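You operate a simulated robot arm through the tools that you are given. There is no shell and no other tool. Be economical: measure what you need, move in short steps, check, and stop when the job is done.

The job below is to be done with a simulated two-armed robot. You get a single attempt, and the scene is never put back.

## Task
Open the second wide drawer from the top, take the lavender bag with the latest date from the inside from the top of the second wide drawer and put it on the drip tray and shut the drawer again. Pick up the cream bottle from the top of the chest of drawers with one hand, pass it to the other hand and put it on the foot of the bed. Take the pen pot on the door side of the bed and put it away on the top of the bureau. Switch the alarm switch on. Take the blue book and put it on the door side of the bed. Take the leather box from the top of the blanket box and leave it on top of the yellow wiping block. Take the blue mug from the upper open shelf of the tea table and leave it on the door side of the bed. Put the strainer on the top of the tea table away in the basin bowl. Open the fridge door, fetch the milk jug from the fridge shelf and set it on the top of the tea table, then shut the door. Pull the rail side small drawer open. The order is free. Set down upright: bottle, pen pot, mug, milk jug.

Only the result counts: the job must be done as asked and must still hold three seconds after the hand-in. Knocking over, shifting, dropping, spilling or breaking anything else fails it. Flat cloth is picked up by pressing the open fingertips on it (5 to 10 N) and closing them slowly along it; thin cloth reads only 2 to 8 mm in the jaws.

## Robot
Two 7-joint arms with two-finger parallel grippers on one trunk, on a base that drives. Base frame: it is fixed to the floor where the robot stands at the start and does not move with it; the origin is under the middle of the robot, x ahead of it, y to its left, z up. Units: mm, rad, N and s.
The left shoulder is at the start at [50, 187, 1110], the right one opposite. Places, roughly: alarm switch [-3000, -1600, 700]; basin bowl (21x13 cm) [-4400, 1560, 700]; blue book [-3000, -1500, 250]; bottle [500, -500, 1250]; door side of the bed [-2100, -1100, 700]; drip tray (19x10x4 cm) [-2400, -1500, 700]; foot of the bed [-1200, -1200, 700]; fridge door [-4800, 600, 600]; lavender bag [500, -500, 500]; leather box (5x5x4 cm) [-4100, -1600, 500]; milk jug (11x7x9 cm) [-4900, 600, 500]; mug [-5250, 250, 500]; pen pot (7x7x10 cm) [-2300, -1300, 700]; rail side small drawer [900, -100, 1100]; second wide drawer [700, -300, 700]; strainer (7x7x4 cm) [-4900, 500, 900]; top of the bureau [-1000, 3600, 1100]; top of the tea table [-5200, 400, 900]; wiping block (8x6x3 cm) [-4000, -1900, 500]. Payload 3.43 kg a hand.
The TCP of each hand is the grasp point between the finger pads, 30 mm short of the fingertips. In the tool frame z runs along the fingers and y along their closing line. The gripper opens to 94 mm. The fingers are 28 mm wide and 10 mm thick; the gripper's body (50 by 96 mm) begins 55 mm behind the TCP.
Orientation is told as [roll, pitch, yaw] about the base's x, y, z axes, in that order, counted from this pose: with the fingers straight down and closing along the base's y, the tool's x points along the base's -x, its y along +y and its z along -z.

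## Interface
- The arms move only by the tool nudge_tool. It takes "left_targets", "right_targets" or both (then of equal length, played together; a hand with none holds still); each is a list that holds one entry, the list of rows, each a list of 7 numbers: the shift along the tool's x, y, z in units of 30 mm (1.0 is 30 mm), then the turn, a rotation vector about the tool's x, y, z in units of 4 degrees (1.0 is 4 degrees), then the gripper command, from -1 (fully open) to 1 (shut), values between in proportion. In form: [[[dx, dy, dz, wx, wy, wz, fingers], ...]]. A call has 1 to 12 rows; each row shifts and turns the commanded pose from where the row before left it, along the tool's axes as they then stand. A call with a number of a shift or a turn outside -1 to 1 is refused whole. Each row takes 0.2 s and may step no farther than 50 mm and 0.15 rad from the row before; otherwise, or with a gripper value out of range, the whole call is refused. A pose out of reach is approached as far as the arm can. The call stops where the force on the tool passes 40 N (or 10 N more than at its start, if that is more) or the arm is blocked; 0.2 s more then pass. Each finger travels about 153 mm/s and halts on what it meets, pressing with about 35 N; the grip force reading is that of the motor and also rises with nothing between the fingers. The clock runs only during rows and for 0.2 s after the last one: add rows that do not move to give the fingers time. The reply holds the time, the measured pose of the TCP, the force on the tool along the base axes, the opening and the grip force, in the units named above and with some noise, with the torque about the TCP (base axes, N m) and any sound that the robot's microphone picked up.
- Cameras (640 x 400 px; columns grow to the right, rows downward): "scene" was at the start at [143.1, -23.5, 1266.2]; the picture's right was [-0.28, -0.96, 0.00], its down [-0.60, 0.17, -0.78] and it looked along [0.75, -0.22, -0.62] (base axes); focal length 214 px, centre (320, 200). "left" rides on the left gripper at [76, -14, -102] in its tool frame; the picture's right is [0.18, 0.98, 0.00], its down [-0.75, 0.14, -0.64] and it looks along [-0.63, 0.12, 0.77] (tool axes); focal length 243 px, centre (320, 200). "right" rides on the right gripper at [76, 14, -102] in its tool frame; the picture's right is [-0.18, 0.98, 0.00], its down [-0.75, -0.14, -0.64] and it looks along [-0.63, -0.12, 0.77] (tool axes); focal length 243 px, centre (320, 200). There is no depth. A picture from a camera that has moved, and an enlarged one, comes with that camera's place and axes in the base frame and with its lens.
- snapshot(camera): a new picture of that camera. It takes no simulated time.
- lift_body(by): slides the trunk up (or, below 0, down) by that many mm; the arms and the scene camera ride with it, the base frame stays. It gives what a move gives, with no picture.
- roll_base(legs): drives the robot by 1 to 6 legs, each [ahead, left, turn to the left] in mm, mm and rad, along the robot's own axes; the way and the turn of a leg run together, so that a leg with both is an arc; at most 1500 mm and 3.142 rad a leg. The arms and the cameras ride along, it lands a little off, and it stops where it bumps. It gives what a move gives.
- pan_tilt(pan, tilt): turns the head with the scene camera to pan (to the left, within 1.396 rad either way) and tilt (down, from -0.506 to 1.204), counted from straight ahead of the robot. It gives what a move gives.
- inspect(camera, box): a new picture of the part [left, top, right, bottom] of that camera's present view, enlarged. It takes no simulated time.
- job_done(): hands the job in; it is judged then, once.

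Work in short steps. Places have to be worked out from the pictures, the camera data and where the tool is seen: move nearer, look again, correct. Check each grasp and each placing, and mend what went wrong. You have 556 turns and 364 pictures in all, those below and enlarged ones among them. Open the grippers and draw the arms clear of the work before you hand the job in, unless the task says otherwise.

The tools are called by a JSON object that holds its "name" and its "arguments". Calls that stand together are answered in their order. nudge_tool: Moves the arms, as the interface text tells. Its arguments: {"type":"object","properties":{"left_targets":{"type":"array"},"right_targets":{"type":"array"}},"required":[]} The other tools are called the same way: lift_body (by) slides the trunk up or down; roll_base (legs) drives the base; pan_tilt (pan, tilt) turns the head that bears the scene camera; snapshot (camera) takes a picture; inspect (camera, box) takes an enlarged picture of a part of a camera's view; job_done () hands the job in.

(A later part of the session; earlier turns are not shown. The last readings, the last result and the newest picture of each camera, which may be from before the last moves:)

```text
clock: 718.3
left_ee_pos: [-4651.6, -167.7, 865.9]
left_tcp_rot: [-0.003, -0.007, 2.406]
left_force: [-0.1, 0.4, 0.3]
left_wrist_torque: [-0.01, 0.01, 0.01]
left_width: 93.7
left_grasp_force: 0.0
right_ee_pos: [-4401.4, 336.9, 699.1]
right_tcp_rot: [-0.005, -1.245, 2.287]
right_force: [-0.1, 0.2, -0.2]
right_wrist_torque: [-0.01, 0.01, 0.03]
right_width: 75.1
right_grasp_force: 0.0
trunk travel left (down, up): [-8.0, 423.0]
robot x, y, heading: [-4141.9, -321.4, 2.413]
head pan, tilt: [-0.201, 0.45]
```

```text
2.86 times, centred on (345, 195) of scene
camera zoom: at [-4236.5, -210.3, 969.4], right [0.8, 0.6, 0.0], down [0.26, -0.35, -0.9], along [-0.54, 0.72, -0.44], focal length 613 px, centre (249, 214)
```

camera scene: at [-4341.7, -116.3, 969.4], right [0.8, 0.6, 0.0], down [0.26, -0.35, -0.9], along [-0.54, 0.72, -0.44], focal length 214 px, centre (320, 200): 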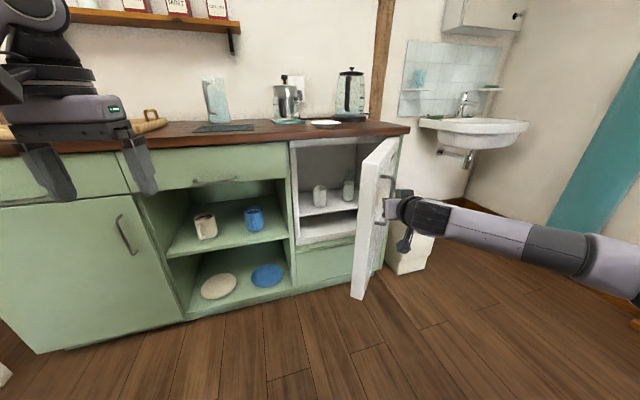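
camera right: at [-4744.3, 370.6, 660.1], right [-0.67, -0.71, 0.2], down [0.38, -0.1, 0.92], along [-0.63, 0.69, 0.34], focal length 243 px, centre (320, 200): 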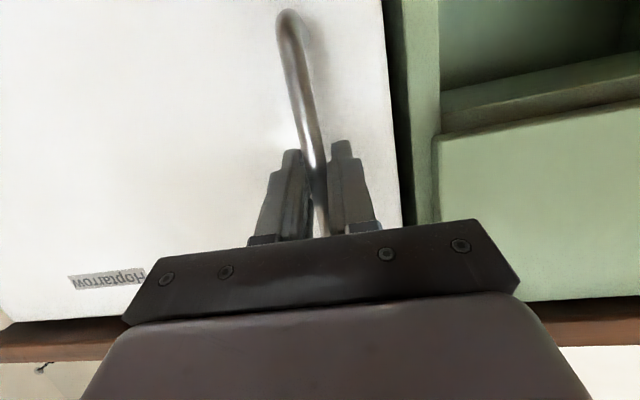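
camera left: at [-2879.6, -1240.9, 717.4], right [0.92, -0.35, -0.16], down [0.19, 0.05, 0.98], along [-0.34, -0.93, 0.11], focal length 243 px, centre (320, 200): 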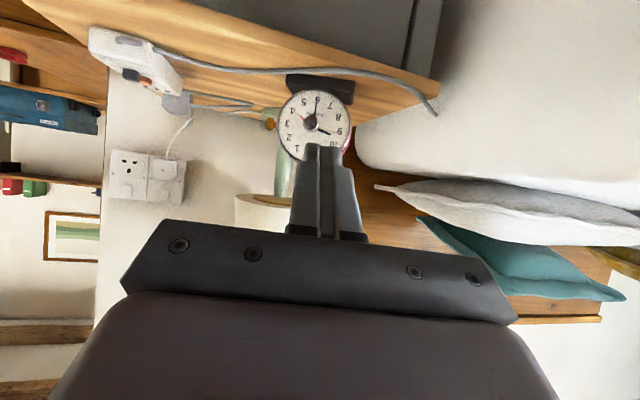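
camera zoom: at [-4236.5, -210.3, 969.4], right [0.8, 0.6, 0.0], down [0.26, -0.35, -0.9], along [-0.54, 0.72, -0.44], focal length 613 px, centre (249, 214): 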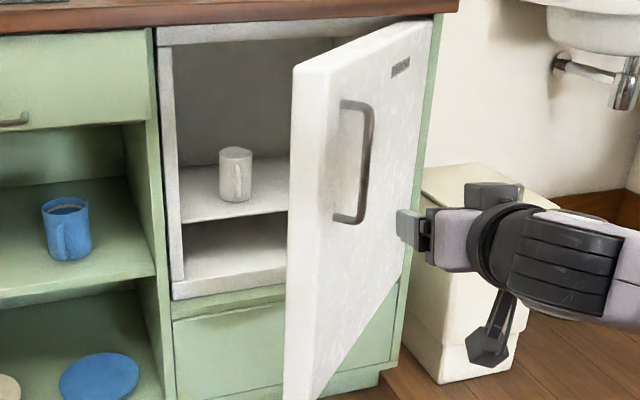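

The door is really only ~40° open. I'll push it further from the inside with the right fist: close it, shift left past the door's edge, then forward, then sweep right.

{"name": "nudge_tool", "arguments": {"right_targets": [[[0, 0, 0, 0, 0, 0, 1], [0, 0, 0, 0, 0, 0, 1], [0, 0, 0, 0, 0, 0, 1]]]}}

{"name": "roll_base", "arguments": {"legs": [[0, 190, 0.08], [215, 0, 0]]}}

{"name": "snapshot", "arguments": {"camera": "scene"}}

```text
clock: 719.1
left_ee_pos: [-4651.0, -167.9, 865.1]
left_tcp_rot: [-0.003, -0.004, 2.407]
left_force: [-0.1, -0.4, -0.2]
left_wrist_torque: [-0.04, -0.05, 0.01]
left_width: 94.0
left_grasp_force: 0.1
right_ee_pos: [-4400.2, 336.6, 699.2]
right_tcp_rot: [-0.007, -1.244, 2.287]
right_force: [0.0, -0.1, -0.3]
right_wrist_torque: [-0.01, 0.04, -0.01]
right_width: 0.0
right_grasp_force: 32.6
trunk travel left (down, up): [-8.0, 423.0]
robot x, y, heading: [-4140.6, -319.7, 2.419]
head pan, tilt: [-0.201, 0.45]
```

```text
clock: 721.9
left_ee_pos: [-4953.1, -228.0, 865.2]
left_tcp_rot: [-0.005, -0.006, 2.487]
left_force: [-0.5, -0.2, 0.6]
left_wrist_torque: [0.0, -0.01, 0.01]
left_width: 94.0
left_grasp_force: 0.1
right_ee_pos: [-4742.4, 297.5, 699.9]
right_tcp_rot: [-0.004, -1.245, 2.367]
right_force: [0.2, -0.4, 0.3]
right_wrist_torque: [-0.02, 0.0, 0.02]
right_width: 0.0
right_grasp_force: 33.5
trunk travel left (down, up): [-8.0, 423.0]
robot x, y, heading: [-4433.0, -340.4, 2.495]
head pan, tilt: [-0.201, 0.45]
```

```text
56 pictures are left
camera scene: at [-4535.5, -235.6, 969.4], right [0.75, 0.66, 0.0], down [0.29, -0.33, -0.9], along [-0.6, 0.67, -0.44], focal length 214 px, centre (320, 200)
```

scene: 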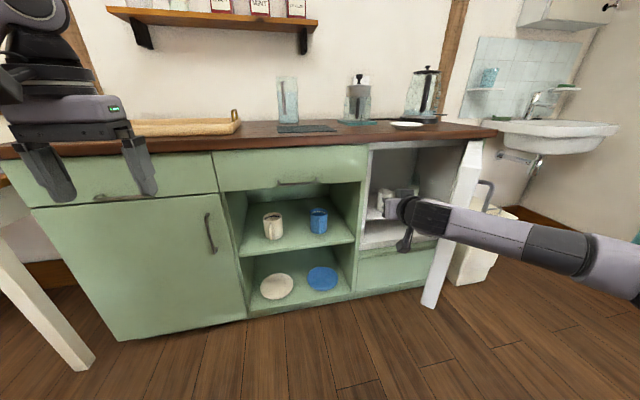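

The fist is left of the door's inner face. I sweep right 320 mm to swing the door open.

{"name": "roll_base", "arguments": {"legs": [[0, -330, 0]]}}

{"name": "snapshot", "arguments": {"camera": "scene"}}

```text
clock: 724.1
left_ee_pos: [-4758.4, 32.0, 865.7]
left_tcp_rot: [-0.002, -0.005, 2.495]
left_force: [-0.2, 0.3, 0.5]
left_wrist_torque: [0.01, -0.01, 0.02]
left_width: 94.3
left_grasp_force: 0.2
right_ee_pos: [-4551.8, 556.3, 699.3]
right_tcp_rot: [-0.007, -1.245, 2.375]
right_force: [-0.2, -0.3, 0.9]
right_wrist_torque: [0.02, 0.0, -0.03]
right_width: 0.1
right_grasp_force: 32.8
trunk travel left (down, up): [-8.0, 423.0]
robot x, y, heading: [-4233.4, -77.4, 2.502]
head pan, tilt: [-0.201, 0.45]
```

```text
55 pictures are left
camera scene: at [-4340.9, 25.5, 969.4], right [0.74, 0.67, 0.0], down [0.29, -0.32, -0.9], along [-0.6, 0.67, -0.44], focal length 214 px, centre (320, 200)
```

scene: 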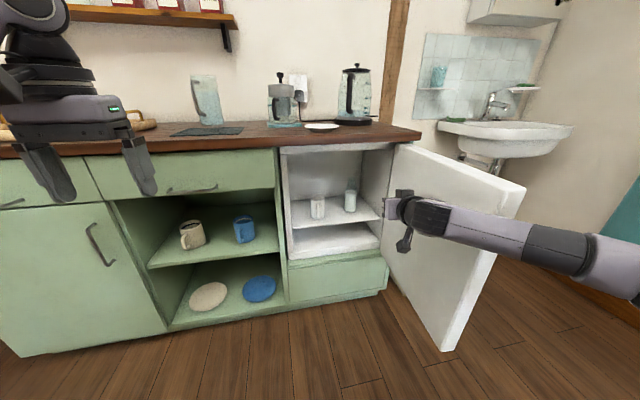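

The door is wide open. The jug is at about (-4917,656), z 470–560; the blue mug at (-5101,385). I open the right hand, lower it to jug height, and approach by base.

{"name": "nudge_tool", "arguments": {"right_targets": [[[0.9, 0, 0.3, 0, 0, 0, -1], [0.9, 0, 0.3, 0, 0, 0, -1], [0.9, 0, 0.3, 0, 0, 0, -1], [0.9, 0, 0.3, 0, 0, 0, -1], [0.9, 0, 0.3, 0, 0, 0, -1], [0.5, 0, 0.17, 0, 0, 0, -1], [0, 0, 0, 0, 0, 0, -1]]]}}

{"name": "roll_base", "arguments": {"legs": [[0, 140, 0], [200, 0, 0]]}}

{"name": "snapshot", "arguments": {"camera": "right"}}

```text
clock: 725.7
left_ee_pos: [-4758.7, 32.0, 866.4]
left_tcp_rot: [-0.003, -0.007, 2.492]
left_force: [-1.0, -0.1, 0.8]
left_wrist_torque: [-0.01, -0.01, -0.03]
left_width: 93.8
left_grasp_force: 0.1
right_ee_pos: [-4552.9, 556.8, 689.5]
right_tcp_rot: [-0.006, -1.244, 2.371]
right_force: [-0.6, -0.4, -0.8]
right_wrist_torque: [0.0, -0.03, 0.01]
right_width: 93.7
right_grasp_force: 0.1
right hand out of reach, approached as far as the arm can: row 1, 2, 3, 4, 5, 6
trunk travel left (down, up): [-8.0, 423.0]
robot x, y, heading: [-4234.3, -75.7, 2.506]
head pan, tilt: [-0.201, 0.45]
```

```text
clock: 728.2
left_ee_pos: [-4998.9, 36.6, 864.5]
left_tcp_rot: [-0.003, -0.005, 2.502]
left_force: [-0.3, 0.2, 0.3]
left_wrist_torque: [0.0, -0.03, 0.02]
left_width: 94.0
left_grasp_force: 0.1
right_ee_pos: [-4797.2, 561.8, 690.6]
right_tcp_rot: [-0.006, -1.245, 2.381]
right_force: [1.2, -0.2, 1.3]
right_wrist_torque: [0.0, -0.03, -0.02]
right_width: 93.9
right_grasp_force: 0.0
trunk travel left (down, up): [-8.0, 423.0]
robot x, y, heading: [-4474.5, -71.3, 2.514]
head pan, tilt: [-0.201, 0.45]
```

```text
54 pictures are left
camera right: at [-4720.1, 469.3, 650.7], right [-0.72, -0.67, 0.17], down [0.36, -0.15, 0.92], along [-0.59, 0.73, 0.35], focal length 243 px, centre (320, 200)
```

right: 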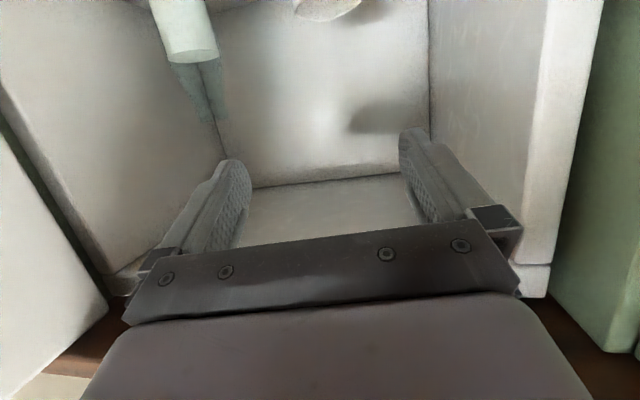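

The arm can't go lower with that pitch, so I steepen the hand to ~49° and try lowering again.

{"name": "roll_base", "arguments": {"legs": [[-60, 0, 0]]}}

{"name": "nudge_tool", "arguments": {"right_targets": [[[0, 0, 0, 0, 1, 0, -1], [0, 0, 0, 0, 1, 0, -1], [0, 0, 0, 0, 1, 0, -1], [0, 0, 0, 0, 1, 0, -1], [0, 0, 0, 0, 1, 0, -1], [0, 0, 0, 0, 0.6, 0, -1], [0.75, 0, 0.66, 0, 0, 0, -1], [0.75, 0, 0.66, 0, 0, 0, -1], [0.75, 0, 0.66, 0, 0, 0, -1], [0.75, 0, 0.66, 0, 0, 0, -1], [0.4, 0, 0.35, 0, 0, 0, -1], [0, 0, 0, 0, 0, 0, -1]]]}}

{"name": "snapshot", "arguments": {"camera": "right"}}

{"name": "snapshot", "arguments": {"camera": "scene"}}

```text
clock: 729.2
left_ee_pos: [-4952.3, 0.4, 865.8]
left_tcp_rot: [-0.002, -0.007, 2.501]
left_force: [0.4, 0.0, -0.1]
left_wrist_torque: [-0.04, 0.01, 0.05]
left_width: 94.1
left_grasp_force: 0.1
right_ee_pos: [-4751.3, 527.0, 689.5]
right_tcp_rot: [-0.004, -1.245, 2.381]
right_force: [1.1, 0.6, 0.3]
right_wrist_torque: [0.01, -0.01, -0.03]
right_width: 94.1
right_grasp_force: 0.1
trunk travel left (down, up): [-8.0, 423.0]
robot x, y, heading: [-4431.7, -104.9, 2.511]
head pan, tilt: [-0.201, 0.45]
```

```text
clock: 731.8
left_ee_pos: [-4952.9, 1.8, 864.6]
left_tcp_rot: [-0.004, -0.006, 2.502]
left_force: [0.1, 1.2, -0.7]
left_wrist_torque: [0.01, -0.01, 0.01]
left_width: 94.3
left_grasp_force: 0.0
right_ee_pos: [-4749.5, 525.4, 555.4]
right_tcp_rot: [-0.003, -0.853, 2.377]
right_force: [-0.4, 0.3, 0.6]
right_wrist_torque: [0.01, 0.02, -0.04]
right_width: 94.1
right_grasp_force: 0.0
trunk travel left (down, up): [-8.0, 423.0]
robot x, y, heading: [-4429.8, -102.2, 2.508]
head pan, tilt: [-0.201, 0.45]
```

```text
53 pictures are left
camera right: at [-4667.9, 428.9, 565.7], right [-0.77, -0.62, 0.14], down [0.09, 0.11, 0.99], along [-0.63, 0.77, -0.03], focal length 243 px, centre (320, 200)
```

right: 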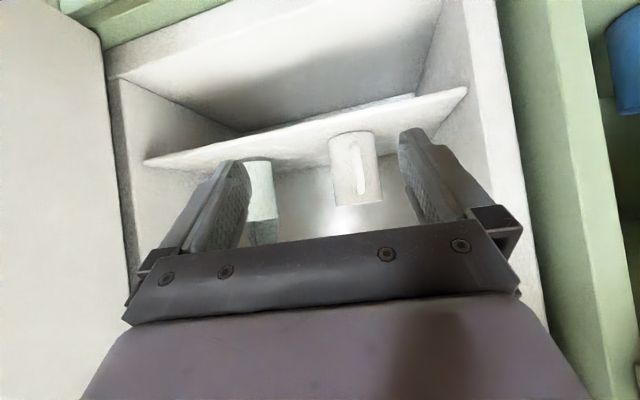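

```text
52 pictures are left
camera scene: at [-4535.4, -2.1, 969.4], right [0.74, 0.67, 0.0], down [0.29, -0.32, -0.9], along [-0.61, 0.67, -0.44], focal length 214 px, centre (320, 200)
```

scene: 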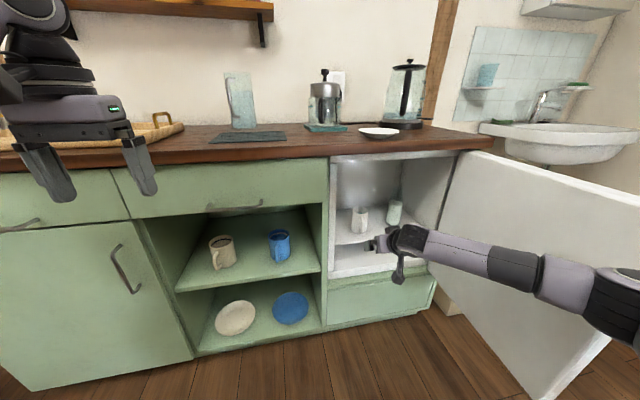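

Now the hand is at jug height. The jug (handle toward me) is ~208 mm ahead and 25 mm left. I drive forward 130 mm and check.

{"name": "roll_base", "arguments": {"legs": [[130, 0, 0]]}}

{"name": "nudge_tool", "arguments": {"right_targets": [[[0.3, 0.25, 0.27, 0, 0, 0, -1], [0.3, 0, 0.27, 0, 0, 0, -1], [0, 0, 0, 0, 0, 0, -1]]]}}

{"name": "snapshot", "arguments": {"camera": "right"}}

```text
clock: 733.1
left_ee_pos: [-5055.2, 76.0, 865.5]
left_tcp_rot: [-0.003, -0.006, 2.501]
left_force: [-0.1, -0.2, 0.6]
left_wrist_torque: [-0.01, 0.0, 0.01]
left_width: 93.8
left_grasp_force: 0.1
right_ee_pos: [-4852.2, 601.2, 556.3]
right_tcp_rot: [-0.003, -0.854, 2.377]
right_force: [-0.1, -0.8, -0.2]
right_wrist_torque: [0.01, 0.0, 0.03]
right_width: 93.8
right_grasp_force: 0.1
trunk travel left (down, up): [-8.0, 423.0]
robot x, y, heading: [-4531.1, -28.1, 2.508]
head pan, tilt: [-0.201, 0.45]
```

```text
clock: 733.9
left_ee_pos: [-5055.2, 76.6, 865.9]
left_tcp_rot: [-0.003, -0.006, 2.5]
left_force: [0.2, 0.3, -0.7]
left_wrist_torque: [0.02, 0.0, 0.03]
left_width: 94.0
left_grasp_force: 0.0
right_ee_pos: [-4857.1, 595.6, 531.2]
right_tcp_rot: [-0.001, -0.852, 2.377]
right_force: [0.0, -0.1, -0.1]
right_wrist_torque: [0.03, -0.01, -0.03]
right_width: 94.2
right_grasp_force: 0.0
trunk travel left (down, up): [-8.0, 423.0]
robot x, y, heading: [-4534.6, -30.9, 2.509]
head pan, tilt: [-0.201, 0.45]
```

```text
51 pictures are left
camera right: at [-4776.2, 499.6, 541.4], right [-0.77, -0.62, 0.14], down [0.09, 0.11, 0.99], along [-0.63, 0.77, -0.03], focal length 243 px, centre (320, 200)
```

right: 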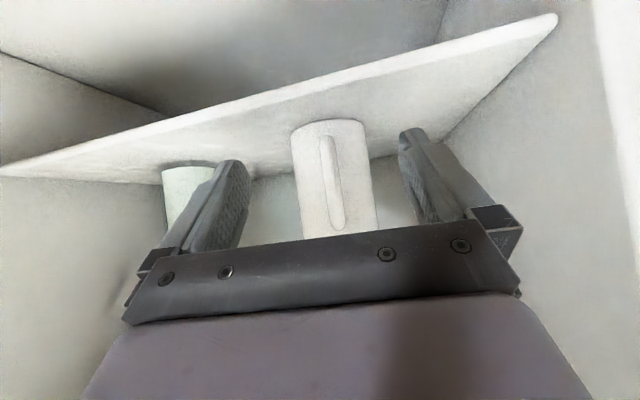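

The jug is centred; the glass to the right leaves ~15 mm. I narrow the jaws to 86 mm and advance 76 mm.

{"name": "nudge_tool", "arguments": {"right_targets": [[[0, 0.17, 0, 0, 0, 0, -0.85], [-0.34, 0, 0.54, 0, 0, 0, -0.85], [-0.34, 0, 0.54, 0, 0, 0, -0.85], [-0.34, 0, 0.54, 0, 0, 0, -0.85], [-0.34, 0, 0.54, 0, 0, 0, -0.85], [0, 0, 0, 0, 0, 0, -0.85]]]}}

{"name": "snapshot", "arguments": {"camera": "right"}}

```text
clock: 735.3
left_ee_pos: [-5055.7, 75.9, 866.5]
left_tcp_rot: [-0.004, -0.005, 2.502]
left_force: [-0.7, 0.0, -0.2]
left_wrist_torque: [0.01, 0.0, -0.01]
left_width: 94.1
left_grasp_force: 0.0
right_ee_pos: [-4917.0, 646.4, 521.2]
right_tcp_rot: [-0.003, -0.853, 2.376]
right_force: [0.4, -0.9, 2.5]
right_wrist_torque: [-0.04, -0.07, 0.0]
right_width: 86.9
right_grasp_force: 0.1
trunk travel left (down, up): [-8.0, 423.0]
robot x, y, heading: [-4530.2, -25.8, 2.508]
head pan, tilt: [-0.201, 0.45]
```

```text
50 pictures are left
camera right: at [-4834.6, 550.6, 530.5], right [-0.77, -0.63, 0.14], down [0.09, 0.11, 0.99], along [-0.63, 0.77, -0.03], focal length 243 px, centre (320, 200)
```

right: 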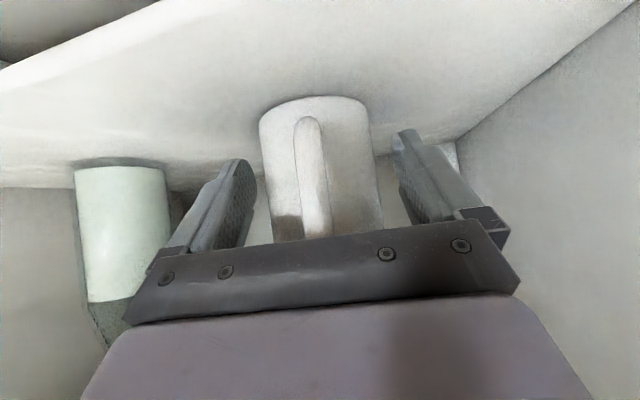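

The fingers flank the jug. I close gently.

{"name": "nudge_tool", "arguments": {"right_targets": [[[0, 0, 0, 0, 0, 0, -0.6], [0, 0, 0, 0, 0, 0, -0.3], [0, 0, 0, 0, 0, 0, 0.1], [0, 0, 0, 0, 0, 0, 0.5], [0, 0, 0, 0, 0, 0, 0.5]]]}}

{"name": "snapshot", "arguments": {"camera": "right"}}

```text
clock: 736.5
left_ee_pos: [-5054.2, 76.6, 865.8]
left_tcp_rot: [-0.004, -0.006, 2.501]
left_force: [0.5, -0.6, 0.5]
left_wrist_torque: [-0.01, -0.01, 0.01]
left_width: 93.9
left_grasp_force: 0.0
right_ee_pos: [-4915.4, 648.0, 520.6]
right_tcp_rot: [-0.001, -0.853, 2.378]
right_force: [-2.6, -0.3, 3.9]
right_wrist_torque: [-0.07, 0.03, 0.0]
right_width: 64.9
right_grasp_force: 34.8
trunk travel left (down, up): [-8.0, 423.0]
robot x, y, heading: [-4534.5, -22.2, 2.504]
head pan, tilt: [-0.201, 0.45]
```

```text
49 pictures are left
camera right: at [-4834.3, 550.6, 530.5], right [-0.77, -0.62, 0.14], down [0.09, 0.11, 0.99], along [-0.63, 0.77, -0.03], focal length 243 px, centre (320, 200)
```

right: 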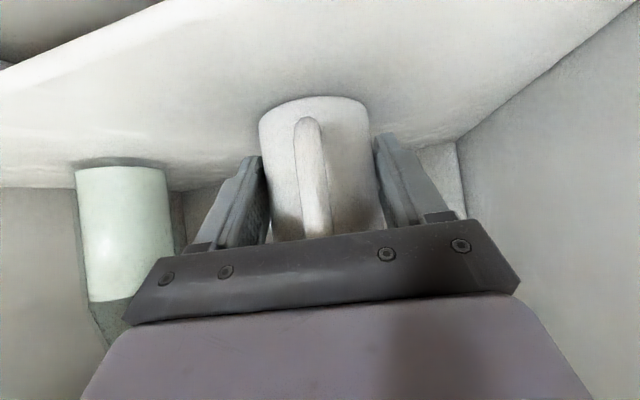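

Jug gripped (65 mm). I lift 25 mm with the trunk and back out slowly.

{"name": "lift_body", "arguments": {"by": 25}}

{"name": "roll_base", "arguments": {"legs": [[-150, 0, 0], [-250, 0, 0]]}}

{"name": "snapshot", "arguments": {"camera": "right"}}

{"name": "snapshot", "arguments": {"camera": "scene"}}

```text
clock: 737.2
left_ee_pos: [-5056.5, 77.1, 890.4]
left_tcp_rot: [-0.005, -0.003, 2.502]
left_force: [-0.6, 0.1, -0.2]
left_wrist_torque: [-0.03, -0.01, -0.01]
left_width: 94.1
left_grasp_force: 0.2
right_ee_pos: [-4915.6, 647.9, 544.6]
right_tcp_rot: [-0.004, -0.852, 2.377]
right_force: [0.6, 0.4, -2.8]
right_wrist_torque: [0.02, 0.01, -0.03]
right_width: 64.8
right_grasp_force: 35.0
trunk travel left (down, up): [-33.0, 398.0]
robot x, y, heading: [-4529.9, -33.1, 2.514]
head pan, tilt: [-0.201, 0.45]
```

```text
clock: 740.0
left_ee_pos: [-4732.6, -160.6, 890.6]
left_tcp_rot: [-0.004, -0.004, 2.501]
left_force: [1.1, 0.3, 0.0]
left_wrist_torque: [0.0, 0.02, 0.0]
left_width: 94.0
left_grasp_force: 0.0
right_ee_pos: [-4593.6, 411.3, 544.4]
right_tcp_rot: [-0.002, -0.852, 2.376]
right_force: [-0.5, -0.4, -3.3]
right_wrist_torque: [-0.01, -0.01, -0.02]
right_width: 65.0
right_grasp_force: 35.2
trunk travel left (down, up): [-33.0, 398.0]
robot x, y, heading: [-4211.7, -266.8, 2.511]
head pan, tilt: [-0.201, 0.45]
```

```text
48 pictures are left
camera right: at [-4511.5, 314.7, 554.6], right [-0.77, -0.63, 0.14], down [0.09, 0.11, 0.99], along [-0.63, 0.77, -0.03], focal length 243 px, centre (320, 200)
```

right: 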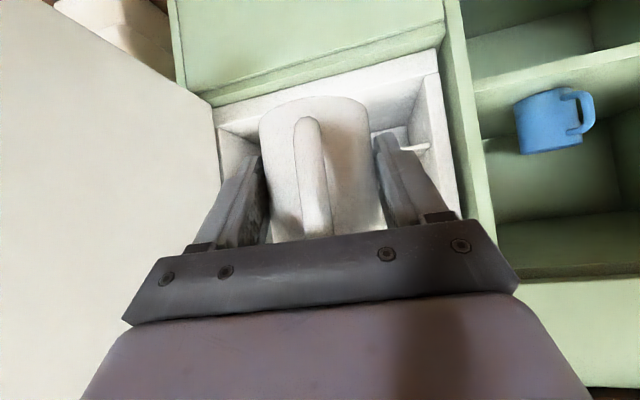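

```text
47 pictures are left
camera scene: at [-4315.5, -162.5, 994.3], right [0.74, 0.67, 0.0], down [0.29, -0.32, -0.9], along [-0.61, 0.66, -0.44], focal length 214 px, centre (320, 200)
```

scene: 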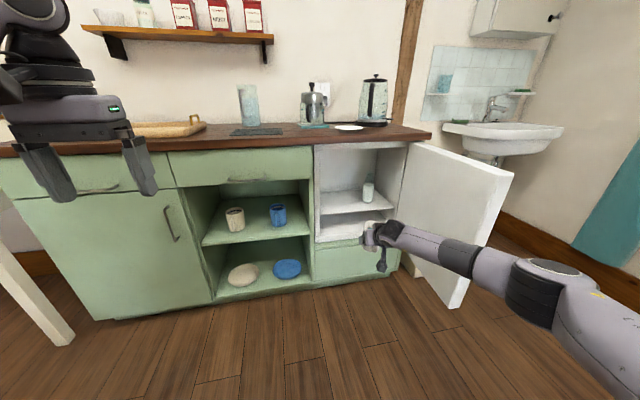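

The jug is out, upright. I raise the trunk fully, then move left 133 mm and forward over the counter's free spot.

{"name": "lift_body", "arguments": {"by": 396}}

{"name": "roll_base", "arguments": {"legs": [[0, 133, -0.015], [300, 0, 0]]}}

{"name": "snapshot", "arguments": {"camera": "scene"}}

{"name": "snapshot", "arguments": {"camera": "right"}}

```text
clock: 743.8
left_ee_pos: [-4732.9, -159.0, 1286.0]
left_tcp_rot: [-0.004, -0.006, 2.502]
left_force: [-1.0, -0.5, -0.7]
left_wrist_torque: [-0.02, 0.03, 0.03]
left_width: 93.9
left_grasp_force: 0.1
right_ee_pos: [-4593.4, 411.4, 941.2]
right_tcp_rot: [-0.002, -0.852, 2.377]
right_force: [0.1, -1.1, -2.7]
right_wrist_torque: [0.0, -0.01, 0.02]
right_width: 64.7
right_grasp_force: 34.8
trunk travel left (down, up): [-429.0, 2.0]
robot x, y, heading: [-4203.8, -263.4, 2.517]
head pan, tilt: [-0.201, 0.45]
```

```text
clock: 746.7
left_ee_pos: [-5045.3, -79.5, 1285.7]
left_tcp_rot: [-0.002, -0.006, 2.478]
left_force: [-0.5, 0.4, -0.7]
left_wrist_torque: [-0.04, -0.02, -0.02]
left_width: 93.9
left_grasp_force: 0.1
right_ee_pos: [-4890.5, 487.1, 940.4]
right_tcp_rot: [-0.002, -0.851, 2.352]
right_force: [0.3, -0.2, -2.3]
right_wrist_torque: [-0.02, 0.01, 0.02]
right_width: 64.7
right_grasp_force: 35.2
trunk travel left (down, up): [-429.0, 2.0]
robot x, y, heading: [-4520.4, -198.6, 2.489]
head pan, tilt: [-0.201, 0.45]
```

```text
46 pictures are left
camera scene: at [-4627.4, -92.6, 1390.2], right [0.76, 0.66, 0.0], down [0.29, -0.33, -0.9], along [-0.59, 0.68, -0.44], focal length 214 px, centre (320, 200)
```

scene: 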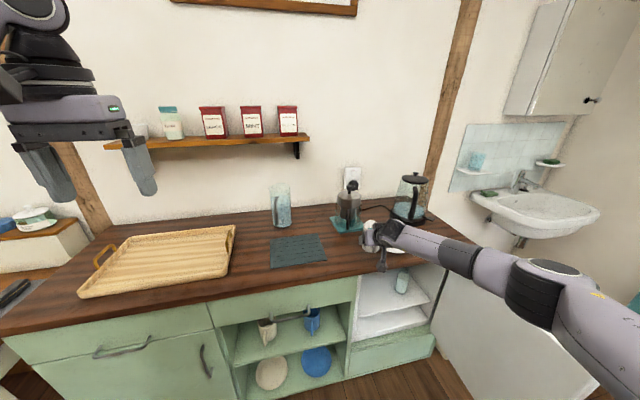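

```text
45 pictures are left
camera right: at [-4811.5, 389.0, 950.2], right [-0.78, -0.61, 0.14], down [0.09, 0.11, 0.99], along [-0.61, 0.79, -0.03], focal length 243 px, centre (320, 200)
```

right: 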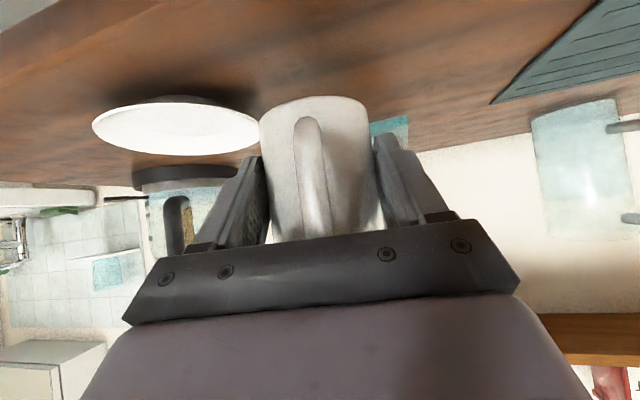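

I go 65 mm further forward and 20 mm left (plate clearance), then lower in small steps.

{"name": "roll_base", "arguments": {"legs": [[65, 20, 0]]}}

{"name": "lift_body", "arguments": {"by": -28}}

{"name": "snapshot", "arguments": {"camera": "right"}}

```text
clock: 747.7
left_ee_pos: [-5108.9, -57.5, 1286.2]
left_tcp_rot: [-0.004, -0.003, 2.477]
left_force: [-0.6, -0.5, -1.1]
left_wrist_torque: [0.0, -0.02, -0.03]
left_width: 93.8
left_grasp_force: 0.0
right_ee_pos: [-4956.7, 509.8, 940.6]
right_tcp_rot: [-0.003, -0.852, 2.356]
right_force: [-0.1, -0.3, -2.6]
right_wrist_torque: [0.0, -0.02, -0.02]
right_width: 64.7
right_grasp_force: 35.2
trunk travel left (down, up): [-429.0, 2.0]
robot x, y, heading: [-4585.6, -176.0, 2.49]
head pan, tilt: [-0.201, 0.45]
```

```text
clock: 748.4
left_ee_pos: [-5107.9, -57.1, 1259.1]
left_tcp_rot: [-0.003, -0.006, 2.48]
left_force: [-0.1, 0.7, -0.2]
left_wrist_torque: [0.01, 0.0, 0.0]
left_width: 93.6
left_grasp_force: 0.0
right_ee_pos: [-4955.9, 510.5, 913.2]
right_tcp_rot: [-0.003, -0.853, 2.355]
right_force: [-1.0, -0.4, -2.6]
right_wrist_torque: [0.04, -0.06, 0.0]
right_width: 64.7
right_grasp_force: 35.2
trunk travel left (down, up): [-401.0, 30.0]
robot x, y, heading: [-4586.2, -174.8, 2.486]
head pan, tilt: [-0.201, 0.45]
```

```text
44 pictures are left
camera right: at [-4875.4, 411.2, 922.5], right [-0.78, -0.61, 0.14], down [0.09, 0.11, 0.99], along [-0.62, 0.79, -0.03], focal length 243 px, centre (320, 200)
```

right: 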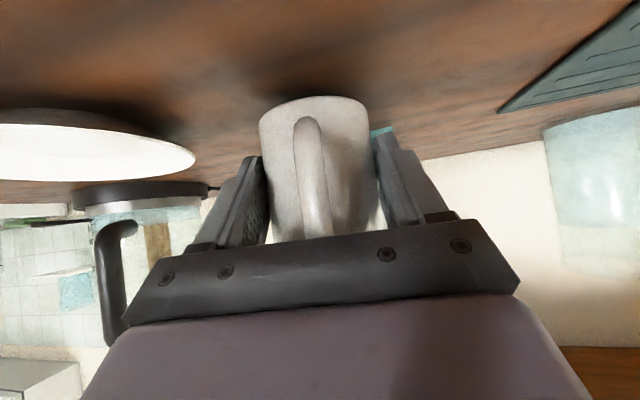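

Clear of plate and mat. I lower in small steps until contact.

{"name": "lift_body", "arguments": {"by": -10}}

{"name": "lift_body", "arguments": {"by": -6}}

{"name": "lift_body", "arguments": {"by": -5}}

```text
clock: 749.0
left_ee_pos: [-5106.8, -57.9, 1248.6]
left_tcp_rot: [-0.004, -0.005, 2.479]
left_force: [-0.4, 0.4, 0.6]
left_wrist_torque: [0.0, 0.0, 0.01]
left_width: 94.0
left_grasp_force: 0.2
right_ee_pos: [-4956.1, 510.6, 902.4]
right_tcp_rot: [-0.002, -0.854, 2.355]
right_force: [-1.0, -0.4, -1.5]
right_wrist_torque: [0.03, 0.06, -0.01]
right_width: 64.5
right_grasp_force: 34.6
trunk travel left (down, up): [-391.0, 40.0]
robot x, y, heading: [-4584.2, -179.6, 2.491]
head pan, tilt: [-0.201, 0.45]
```

```text
clock: 749.5
left_ee_pos: [-5105.9, -60.3, 1244.0]
left_tcp_rot: [-0.004, -0.008, 2.477]
left_force: [-0.2, -0.6, -0.1]
left_wrist_torque: [0.0, 0.02, 0.02]
left_width: 94.0
left_grasp_force: 0.1
right_ee_pos: [-4954.4, 509.7, 903.3]
right_tcp_rot: [0.0, -0.86, 2.354]
right_force: [4.0, -0.6, 19.6]
right_wrist_torque: [-0.17, -0.32, 0.0]
right_width: 64.8
right_grasp_force: 35.0
trunk travel left (down, up): [-385.0, 46.0]
robot x, y, heading: [-4587.2, -170.5, 2.494]
head pan, tilt: [-0.201, 0.45]
```

```text
clock: 750.1
left_ee_pos: [-5105.0, -62.2, 1239.7]
left_tcp_rot: [-0.005, -0.011, 2.479]
left_force: [0.7, 0.3, -0.2]
left_wrist_torque: [0.02, 0.01, 0.0]
left_width: 93.9
left_grasp_force: 0.1
right_ee_pos: [-4955.2, 509.2, 904.1]
right_tcp_rot: [0.002, -0.867, 2.353]
right_force: [6.7, -0.5, 34.6]
right_wrist_torque: [-0.42, -0.36, 0.08]
right_width: 64.6
right_grasp_force: 35.1
trunk travel left (down, up): [-380.0, 51.0]
robot x, y, heading: [-4586.2, -174.6, 2.49]
head pan, tilt: [-0.201, 0.45]
```

The jug stands on the counter. I relieve the pressure, open, and withdraw along the tool axis.

{"name": "lift_body", "arguments": {"by": 8}}

{"name": "nudge_tool", "arguments": {"right_targets": [[[0, 0, 0, 0, 0, 0, 0], [0, 0, 0, 0, 0, 0, -0.5], [0, 0, 0, 0, 0, 0, -0.8], [0, 0, 0, 0, 0, 0, -0.8], [0, 0, -0.5, 0, 0, 0, -0.8], [0, 0, -0.8, 0, 0, 0, -0.8], [0, 0, -1, 0, 0, 0, -0.8], [0, 0, -1, 0, 0, 0, -0.8], [0, 0, 0, 0, 0, 0, -0.8]]]}}

{"name": "roll_base", "arguments": {"legs": [[-200, 0, 0]]}}

{"name": "snapshot", "arguments": {"camera": "scene"}}

```text
clock: 750.6
left_ee_pos: [-5106.1, -58.6, 1244.9]
left_tcp_rot: [-0.004, -0.008, 2.48]
left_force: [-0.9, 0.1, -0.1]
left_wrist_torque: [-0.02, 0.03, 0.0]
left_width: 93.9
left_grasp_force: 0.1
right_ee_pos: [-4955.7, 508.8, 903.2]
right_tcp_rot: [-0.001, -0.858, 2.354]
right_force: [-3.4, 5.5, 14.4]
right_wrist_torque: [0.25, 0.67, -0.18]
right_width: 65.1
right_grasp_force: 34.9
trunk travel left (down, up): [-388.0, 43.0]
robot x, y, heading: [-4587.6, -174.6, 2.491]
head pan, tilt: [-0.201, 0.45]
```

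```text
clock: 752.6
left_ee_pos: [-5109.0, -58.7, 1245.4]
left_tcp_rot: [-0.003, -0.006, 2.478]
left_force: [0.2, 0.9, -0.2]
left_wrist_torque: [-0.01, 0.0, -0.04]
left_width: 93.8
left_grasp_force: 0.1
right_ee_pos: [-4902.7, 456.1, 966.0]
right_tcp_rot: [-0.003, -0.853, 2.353]
right_force: [0.9, 0.2, -0.4]
right_wrist_torque: [0.0, 0.01, 0.01]
right_width: 84.7
right_grasp_force: 0.1
trunk travel left (down, up): [-388.0, 43.0]
robot x, y, heading: [-4588.6, -175.3, 2.489]
head pan, tilt: [-0.201, 0.45]
```

```text
clock: 754.2
left_ee_pos: [-4949.4, -180.8, 1245.5]
left_tcp_rot: [-0.004, -0.007, 2.485]
left_force: [0.5, -0.4, -0.3]
left_wrist_torque: [0.02, -0.01, 0.03]
left_width: 93.9
left_grasp_force: 0.0
right_ee_pos: [-4748.5, 333.8, 965.3]
right_tcp_rot: [-0.002, -0.854, 2.36]
right_force: [0.1, 0.2, 0.7]
right_wrist_torque: [-0.03, 0.01, -0.03]
right_width: 84.3
right_grasp_force: 0.0
trunk travel left (down, up): [-388.0, 43.0]
robot x, y, heading: [-4429.1, -293.5, 2.495]
head pan, tilt: [-0.201, 0.45]
```

```text
43 pictures are left
camera scene: at [-4532.5, -191.7, 1349.5], right [0.75, 0.66, 0.0], down [0.29, -0.33, -0.9], along [-0.6, 0.68, -0.43], focal length 214 px, centre (320, 200)
```

scene: 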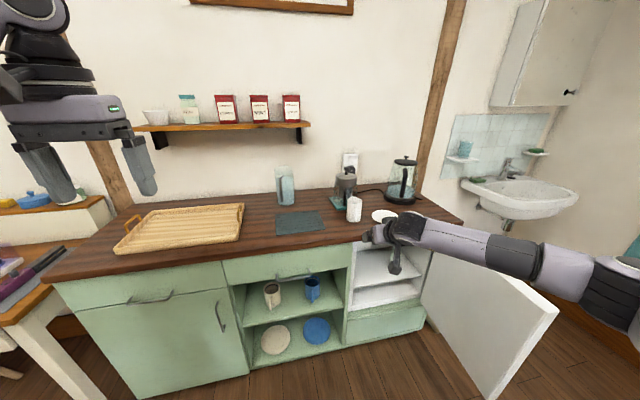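

The jug stands upright on the counter. To shut the door I take the right fist around to its outer (right) side: back off, move right, lower.

{"name": "nudge_tool", "arguments": {"right_targets": [[[0, 0, 0, 0, 0, 0, 1], [0, 0, 0, 0, 0, 0, 1], [0, 0, 0, 0, 0, 0, 1]]]}}

{"name": "roll_base", "arguments": {"legs": [[-310, 0, 0], [0, -560, 0]]}}

{"name": "lift_body", "arguments": {"by": -270}}

{"name": "snapshot", "arguments": {"camera": "scene"}}

```text
clock: 755.0
left_ee_pos: [-4950.3, -181.4, 1245.9]
left_tcp_rot: [-0.003, -0.004, 2.486]
left_force: [0.1, 0.0, 1.2]
left_wrist_torque: [0.0, 0.01, 0.02]
left_width: 94.0
left_grasp_force: 0.0
right_ee_pos: [-4748.9, 333.1, 965.3]
right_tcp_rot: [-0.004, -0.852, 2.361]
right_force: [0.1, 0.0, -0.4]
right_wrist_torque: [-0.03, -0.02, 0.0]
right_width: 0.0
right_grasp_force: 32.6
trunk travel left (down, up): [-388.0, 43.0]
robot x, y, heading: [-4426.6, -298.1, 2.493]
head pan, tilt: [-0.201, 0.45]
```

```text
clock: 760.0
left_ee_pos: [-4363.0, 81.9, 1245.5]
left_tcp_rot: [-0.003, -0.006, 2.485]
left_force: [0.1, 0.2, 0.6]
left_wrist_torque: [0.02, 0.03, 0.02]
left_width: 94.1
left_grasp_force: 0.0
right_ee_pos: [-4160.4, 596.5, 965.9]
right_tcp_rot: [-0.002, -0.853, 2.359]
right_force: [0.7, -0.6, 0.3]
right_wrist_torque: [0.01, -0.04, 0.02]
right_width: 0.2
right_grasp_force: 33.3
trunk travel left (down, up): [-388.0, 43.0]
robot x, y, heading: [-3837.3, -32.8, 2.495]
head pan, tilt: [-0.201, 0.45]
```

```text
clock: 762.7
left_ee_pos: [-4363.3, 81.7, 976.9]
left_tcp_rot: [-0.002, -0.006, 2.487]
left_force: [0.1, -0.3, -0.1]
left_wrist_torque: [-0.01, -0.02, 0.02]
left_width: 93.6
left_grasp_force: 0.0
right_ee_pos: [-4160.4, 594.5, 695.7]
right_tcp_rot: [0.0, -0.851, 2.361]
right_force: [0.2, 1.2, -0.5]
right_wrist_torque: [0.01, 0.03, -0.04]
right_width: 0.1
right_grasp_force: 33.4
trunk travel left (down, up): [-118.0, 313.0]
robot x, y, heading: [-3838.6, -33.0, 2.496]
head pan, tilt: [-0.201, 0.45]
```

```text
42 pictures are left
camera scene: at [-3945.2, 70.8, 1079.4], right [0.75, 0.66, 0.0], down [0.29, -0.33, -0.9], along [-0.6, 0.68, -0.44], focal length 214 px, centre (320, 200)
```

scene: 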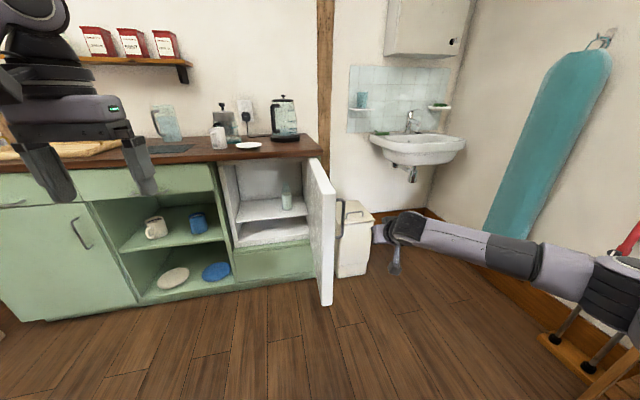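

The fist is on the outer side of the door. I go forward 140 mm, then sweep left to start closing it.

{"name": "roll_base", "arguments": {"legs": [[140, 0, 0], [0, 270, 0]]}}

{"name": "snapshot", "arguments": {"camera": "scene"}}

```text
clock: 765.5
left_ee_pos: [-4636.9, -35.3, 975.6]
left_tcp_rot: [-0.003, -0.004, 2.469]
left_force: [0.1, 0.5, -0.2]
left_wrist_torque: [-0.01, 0.0, -0.01]
left_width: 94.0
left_grasp_force: 0.2
right_ee_pos: [-4427.6, 475.5, 696.2]
right_tcp_rot: [0.0, -0.851, 2.345]
right_force: [0.4, -0.1, 0.0]
right_wrist_torque: [-0.01, 0.02, -0.01]
right_width: 0.0
right_grasp_force: 32.7
trunk travel left (down, up): [-118.0, 313.0]
robot x, y, heading: [-4117.1, -159.9, 2.478]
head pan, tilt: [-0.201, 0.45]
```

```text
41 pictures are left
camera scene: at [-4218.7, -53.0, 1079.4], right [0.76, 0.65, 0.0], down [0.28, -0.33, -0.9], along [-0.58, 0.68, -0.44], focal length 214 px, centre (320, 200)
```

scene: 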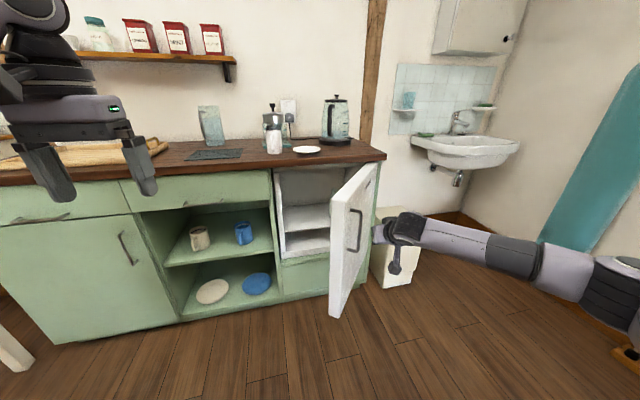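

The door is closing (~60°). I continue along its arc.

{"name": "roll_base", "arguments": {"legs": [[125, 150, 0.015]]}}

{"name": "roll_base", "arguments": {"legs": [[120, 60, 0]]}}

{"name": "snapshot", "arguments": {"camera": "scene"}}

```text
clock: 767.1
left_ee_pos: [-4830.0, -89.3, 976.1]
left_tcp_rot: [-0.004, -0.005, 2.482]
left_force: [-0.3, 1.0, -0.1]
left_wrist_torque: [0.0, 0.02, -0.03]
left_width: 94.0
left_grasp_force: 0.1
right_ee_pos: [-4628.8, 425.3, 695.9]
right_tcp_rot: [-0.004, -0.851, 2.36]
right_force: [0.1, 0.4, 0.6]
right_wrist_torque: [-0.04, 0.02, -0.02]
right_width: 0.0
right_grasp_force: 33.1
trunk travel left (down, up): [-118.0, 313.0]
robot x, y, heading: [-4305.9, -202.2, 2.491]
head pan, tilt: [-0.201, 0.45]
```

```text
clock: 768.4
left_ee_pos: [-4961.5, -64.2, 975.8]
left_tcp_rot: [-0.003, -0.006, 2.484]
left_force: [0.2, -0.1, -0.4]
left_wrist_torque: [0.02, 0.0, 0.0]
left_width: 93.8
left_grasp_force: 0.0
right_ee_pos: [-4759.9, 449.3, 696.0]
right_tcp_rot: [-0.004, -0.851, 2.359]
right_force: [-1.2, -0.6, -0.4]
right_wrist_torque: [0.01, -0.01, 0.01]
right_width: 0.0
right_grasp_force: 32.5
trunk travel left (down, up): [-118.0, 313.0]
robot x, y, heading: [-4443.3, -181.0, 2.488]
head pan, tilt: [-0.201, 0.45]
```

```text
40 pictures are left
camera scene: at [-4545.3, -75.4, 1079.4], right [0.75, 0.66, 0.0], down [0.29, -0.33, -0.9], along [-0.59, 0.68, -0.44], focal length 214 px, centre (320, 200)
```

scene: 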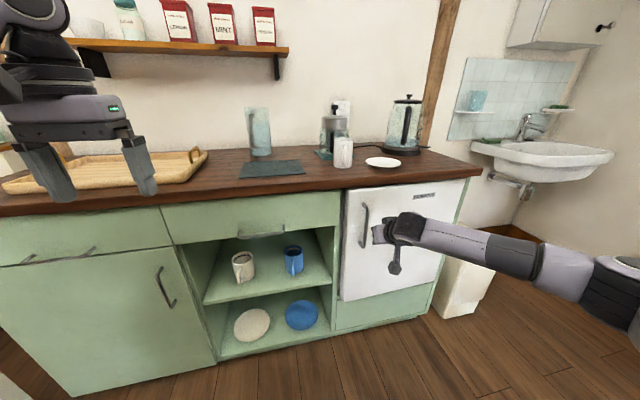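

Almost shut. I push a bit further until resistance.

{"name": "roll_base", "arguments": {"legs": [[45, 0, 0]]}}

{"name": "roll_base", "arguments": {"legs": [[35, 0, 0]]}}

{"name": "inspect", "arguments": {"camera": "scene", "box": [310, 150, 500, 330]}}

```text
clock: 769.4
left_ee_pos: [-4998.7, -35.5, 976.0]
left_tcp_rot: [-0.004, -0.005, 2.48]
left_force: [-0.2, 0.1, 0.3]
left_wrist_torque: [-0.01, 0.01, 0.01]
left_width: 93.9
left_grasp_force: 0.2
right_ee_pos: [-4796.7, 477.9, 694.3]
right_tcp_rot: [-0.002, -0.851, 2.358]
right_force: [-0.9, 0.4, -0.2]
right_wrist_torque: [0.02, 0.01, -0.05]
right_width: 0.0
right_grasp_force: 33.4
trunk travel left (down, up): [-118.0, 313.0]
robot x, y, heading: [-4473.5, -155.1, 2.491]
head pan, tilt: [-0.201, 0.45]
```

```text
clock: 770.3
left_ee_pos: [-5021.7, -15.8, 975.6]
left_tcp_rot: [-0.002, -0.006, 2.48]
left_force: [-0.1, -0.1, -0.3]
left_wrist_torque: [0.04, 0.0, 0.01]
left_width: 93.8
left_grasp_force: 0.1
right_ee_pos: [-4815.6, 493.4, 695.8]
right_tcp_rot: [-0.004, -0.843, 2.354]
right_force: [2.4, -2.8, 2.8]
right_wrist_torque: [-0.01, 0.03, 0.02]
right_width: 0.1
right_grasp_force: 32.8
trunk travel left (down, up): [-118.0, 313.0]
robot x, y, heading: [-4500.3, -135.7, 2.487]
head pan, tilt: [-0.201, 0.45]
stopped in leg 1: the force on the tool passed its limit (the readings are from after the stop); the commanded pose is now the measured one
```

```text
2.22 times, centred on (405, 240) of scene
camera zoom: at [-4604.4, -29.9, 1079.4], right [0.75, 0.66, 0.0], down [0.29, -0.33, -0.9], along [-0.59, 0.68, -0.43], focal length 477 px, centre (131, 111)
```

zoom: 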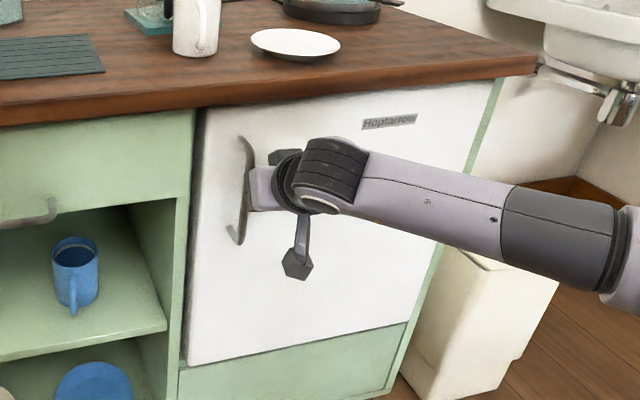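

The fridge is shut. Now the blue mug: I back off, shift left, lower, and open the right hand in front of the shelf.

{"name": "roll_base", "arguments": {"legs": [[-230, 0, 0], [0, 255, 0]]}}

{"name": "lift_body", "arguments": {"by": -114}}

{"name": "nudge_tool", "arguments": {"right_targets": [[[0.75, 0, 0.66, 0, 0, 0, -1], [0.75, 0, 0.66, 0, 0, 0, -1], [0.75, 0, 0.66, 0, 0, 0, -1], [0.75, 0, 0.66, 0, 0, 0, -1], [0.3, 0, 0.26, 0, 0, 0, -1], [0, 0, 0, 0, 0, 0, -1]]]}}

{"name": "snapshot", "arguments": {"camera": "right"}}

```text
clock: 773.5
left_ee_pos: [-4991.6, -368.9, 974.8]
left_tcp_rot: [-0.004, -0.004, 2.484]
left_force: [0.5, 0.0, -0.6]
left_wrist_torque: [0.0, -0.03, 0.02]
left_width: 94.1
left_grasp_force: 0.0
right_ee_pos: [-4787.7, 143.0, 694.2]
right_tcp_rot: [-0.004, -0.844, 2.361]
right_force: [-0.2, 0.8, -0.1]
right_wrist_torque: [0.01, 0.01, 0.01]
right_width: 0.0
right_grasp_force: 32.8
trunk travel left (down, up): [-118.0, 313.0]
robot x, y, heading: [-4468.3, -481.1, 2.493]
head pan, tilt: [-0.201, 0.45]
```

```text
clock: 775.0
left_ee_pos: [-4991.0, -367.9, 860.8]
left_tcp_rot: [-0.003, -0.006, 2.484]
left_force: [0.5, -0.8, -0.2]
left_wrist_torque: [-0.03, 0.0, 0.02]
left_width: 94.1
left_grasp_force: 0.0
right_ee_pos: [-4787.5, 144.0, 580.3]
right_tcp_rot: [-0.005, -0.842, 2.362]
right_force: [-0.6, -0.7, 0.5]
right_wrist_torque: [-0.02, -0.02, 0.02]
right_width: 0.0
right_grasp_force: 33.1
trunk travel left (down, up): [-4.0, 427.0]
robot x, y, heading: [-4471.4, -484.5, 2.492]
head pan, tilt: [-0.201, 0.45]
```

```text
clock: 776.4
left_ee_pos: [-4991.1, -367.9, 861.3]
left_tcp_rot: [-0.004, -0.005, 2.484]
left_force: [-0.6, -1.1, -0.6]
left_wrist_torque: [-0.01, 0.04, -0.02]
left_width: 94.1
left_grasp_force: 0.0
right_ee_pos: [-4786.6, 143.1, 448.0]
right_tcp_rot: [-0.005, -0.843, 2.362]
right_force: [0.3, -0.4, -0.2]
right_wrist_torque: [0.0, 0.03, 0.01]
right_width: 93.9
right_grasp_force: 0.0
trunk travel left (down, up): [-4.0, 427.0]
robot x, y, heading: [-4468.9, -482.4, 2.492]
head pan, tilt: [-0.201, 0.45]
```

```text
38 pictures are left
camera right: at [-4707.5, 44.5, 459.5], right [-0.78, -0.61, 0.13], down [0.08, 0.11, 0.99], along [-0.62, 0.79, -0.04], focal length 243 px, centre (320, 200)
```

right: 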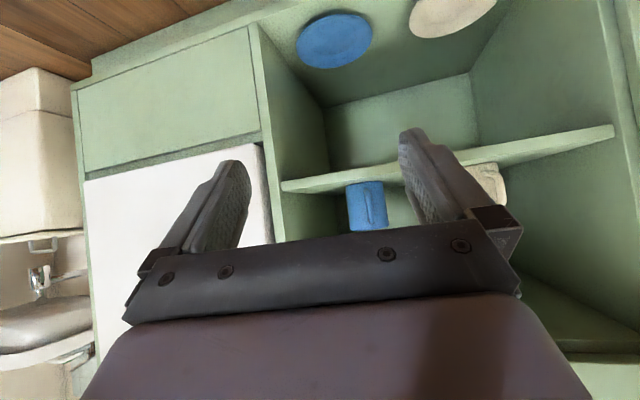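

The mug is ~396 mm ahead, 47 mm left; its body centre is at z≈465. I raise the hand 17 mm, drive forward 300 mm and check.

{"name": "nudge_tool", "arguments": {"right_targets": [[[-0.43, 0.2, -0.37, 0, 0, 0, -1], [0, 0, 0, 0, 0, 0, -1]]]}}

{"name": "roll_base", "arguments": {"legs": [[290, 0, 0]]}}

{"name": "snapshot", "arguments": {"camera": "right"}}

```text
clock: 777.0
left_ee_pos: [-4992.7, -367.7, 861.1]
left_tcp_rot: [-0.005, -0.005, 2.484]
left_force: [0.0, -0.2, 0.7]
left_wrist_torque: [-0.01, 0.0, -0.01]
left_width: 94.0
left_grasp_force: 0.0
right_ee_pos: [-4791.8, 138.4, 465.8]
right_tcp_rot: [-0.004, -0.843, 2.359]
right_force: [0.4, 0.8, 0.2]
right_wrist_torque: [-0.03, 0.02, -0.04]
right_width: 94.3
right_grasp_force: 0.2
trunk travel left (down, up): [-4.0, 427.0]
robot x, y, heading: [-4469.9, -479.5, 2.49]
head pan, tilt: [-0.201, 0.45]
```

```text
clock: 779.0
left_ee_pos: [-5220.8, -186.0, 860.5]
left_tcp_rot: [-0.003, -0.005, 2.476]
left_force: [0.4, -0.2, 0.3]
left_wrist_torque: [0.02, 0.01, 0.04]
left_width: 93.9
left_grasp_force: 0.1
right_ee_pos: [-5017.6, 318.6, 465.8]
right_tcp_rot: [-0.005, -0.843, 2.351]
right_force: [0.4, -0.6, -0.6]
right_wrist_torque: [0.02, -0.01, 0.0]
right_width: 94.1
right_grasp_force: 0.1
trunk travel left (down, up): [-4.0, 427.0]
robot x, y, heading: [-4702.1, -310.3, 2.488]
head pan, tilt: [-0.201, 0.45]
```

```text
37 pictures are left
camera right: at [-4938.2, 218.9, 477.0], right [-0.79, -0.6, 0.13], down [0.08, 0.11, 0.99], along [-0.61, 0.79, -0.04], focal length 243 px, centre (320, 200)
```

right: 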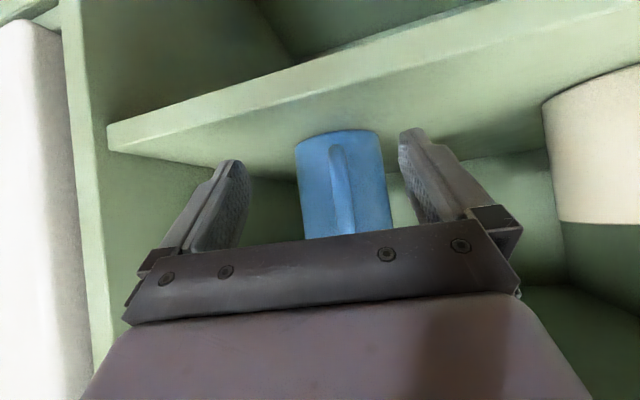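

I shift 14 mm left and advance 100 mm with the arm around the mug.

{"name": "nudge_tool", "arguments": {"right_targets": [[[0, 0.47, 0, 0, 0, 0, -1], [-0.55, 0, 0.62, 0, 0, 0, -1], [-0.55, 0, 0.62, 0, 0, 0, -1], [-0.55, 0, 0.62, 0, 0, 0, -1], [-0.4, 0, 0.45, 0, 0, 0, -1], [0, 0, 0, 0, 0, 0, -1]]]}}

{"name": "snapshot", "arguments": {"camera": "right"}}

```text
clock: 780.4
left_ee_pos: [-5220.5, -187.8, 861.6]
left_tcp_rot: [-0.004, -0.005, 2.475]
left_force: [0.0, 0.3, -0.3]
left_wrist_torque: [-0.03, 0.02, 0.0]
left_width: 93.9
left_grasp_force: 0.2
right_ee_pos: [-5093.3, 375.6, 465.6]
right_tcp_rot: [-0.003, -0.843, 2.353]
right_force: [-0.1, -2.6, 2.8]
right_wrist_torque: [-0.05, -0.11, -0.07]
right_width: 93.9
right_grasp_force: 0.1
trunk travel left (down, up): [-4.0, 427.0]
robot x, y, heading: [-4701.0, -307.4, 2.484]
head pan, tilt: [-0.201, 0.45]
```

```text
36 pictures are left
camera right: at [-5014.0, 276.5, 476.8], right [-0.79, -0.6, 0.13], down [0.08, 0.11, 0.99], along [-0.61, 0.79, -0.04], focal length 243 px, centre (320, 200)
```

right: 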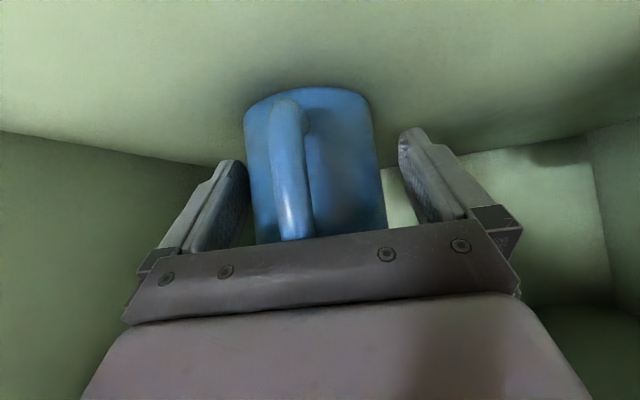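

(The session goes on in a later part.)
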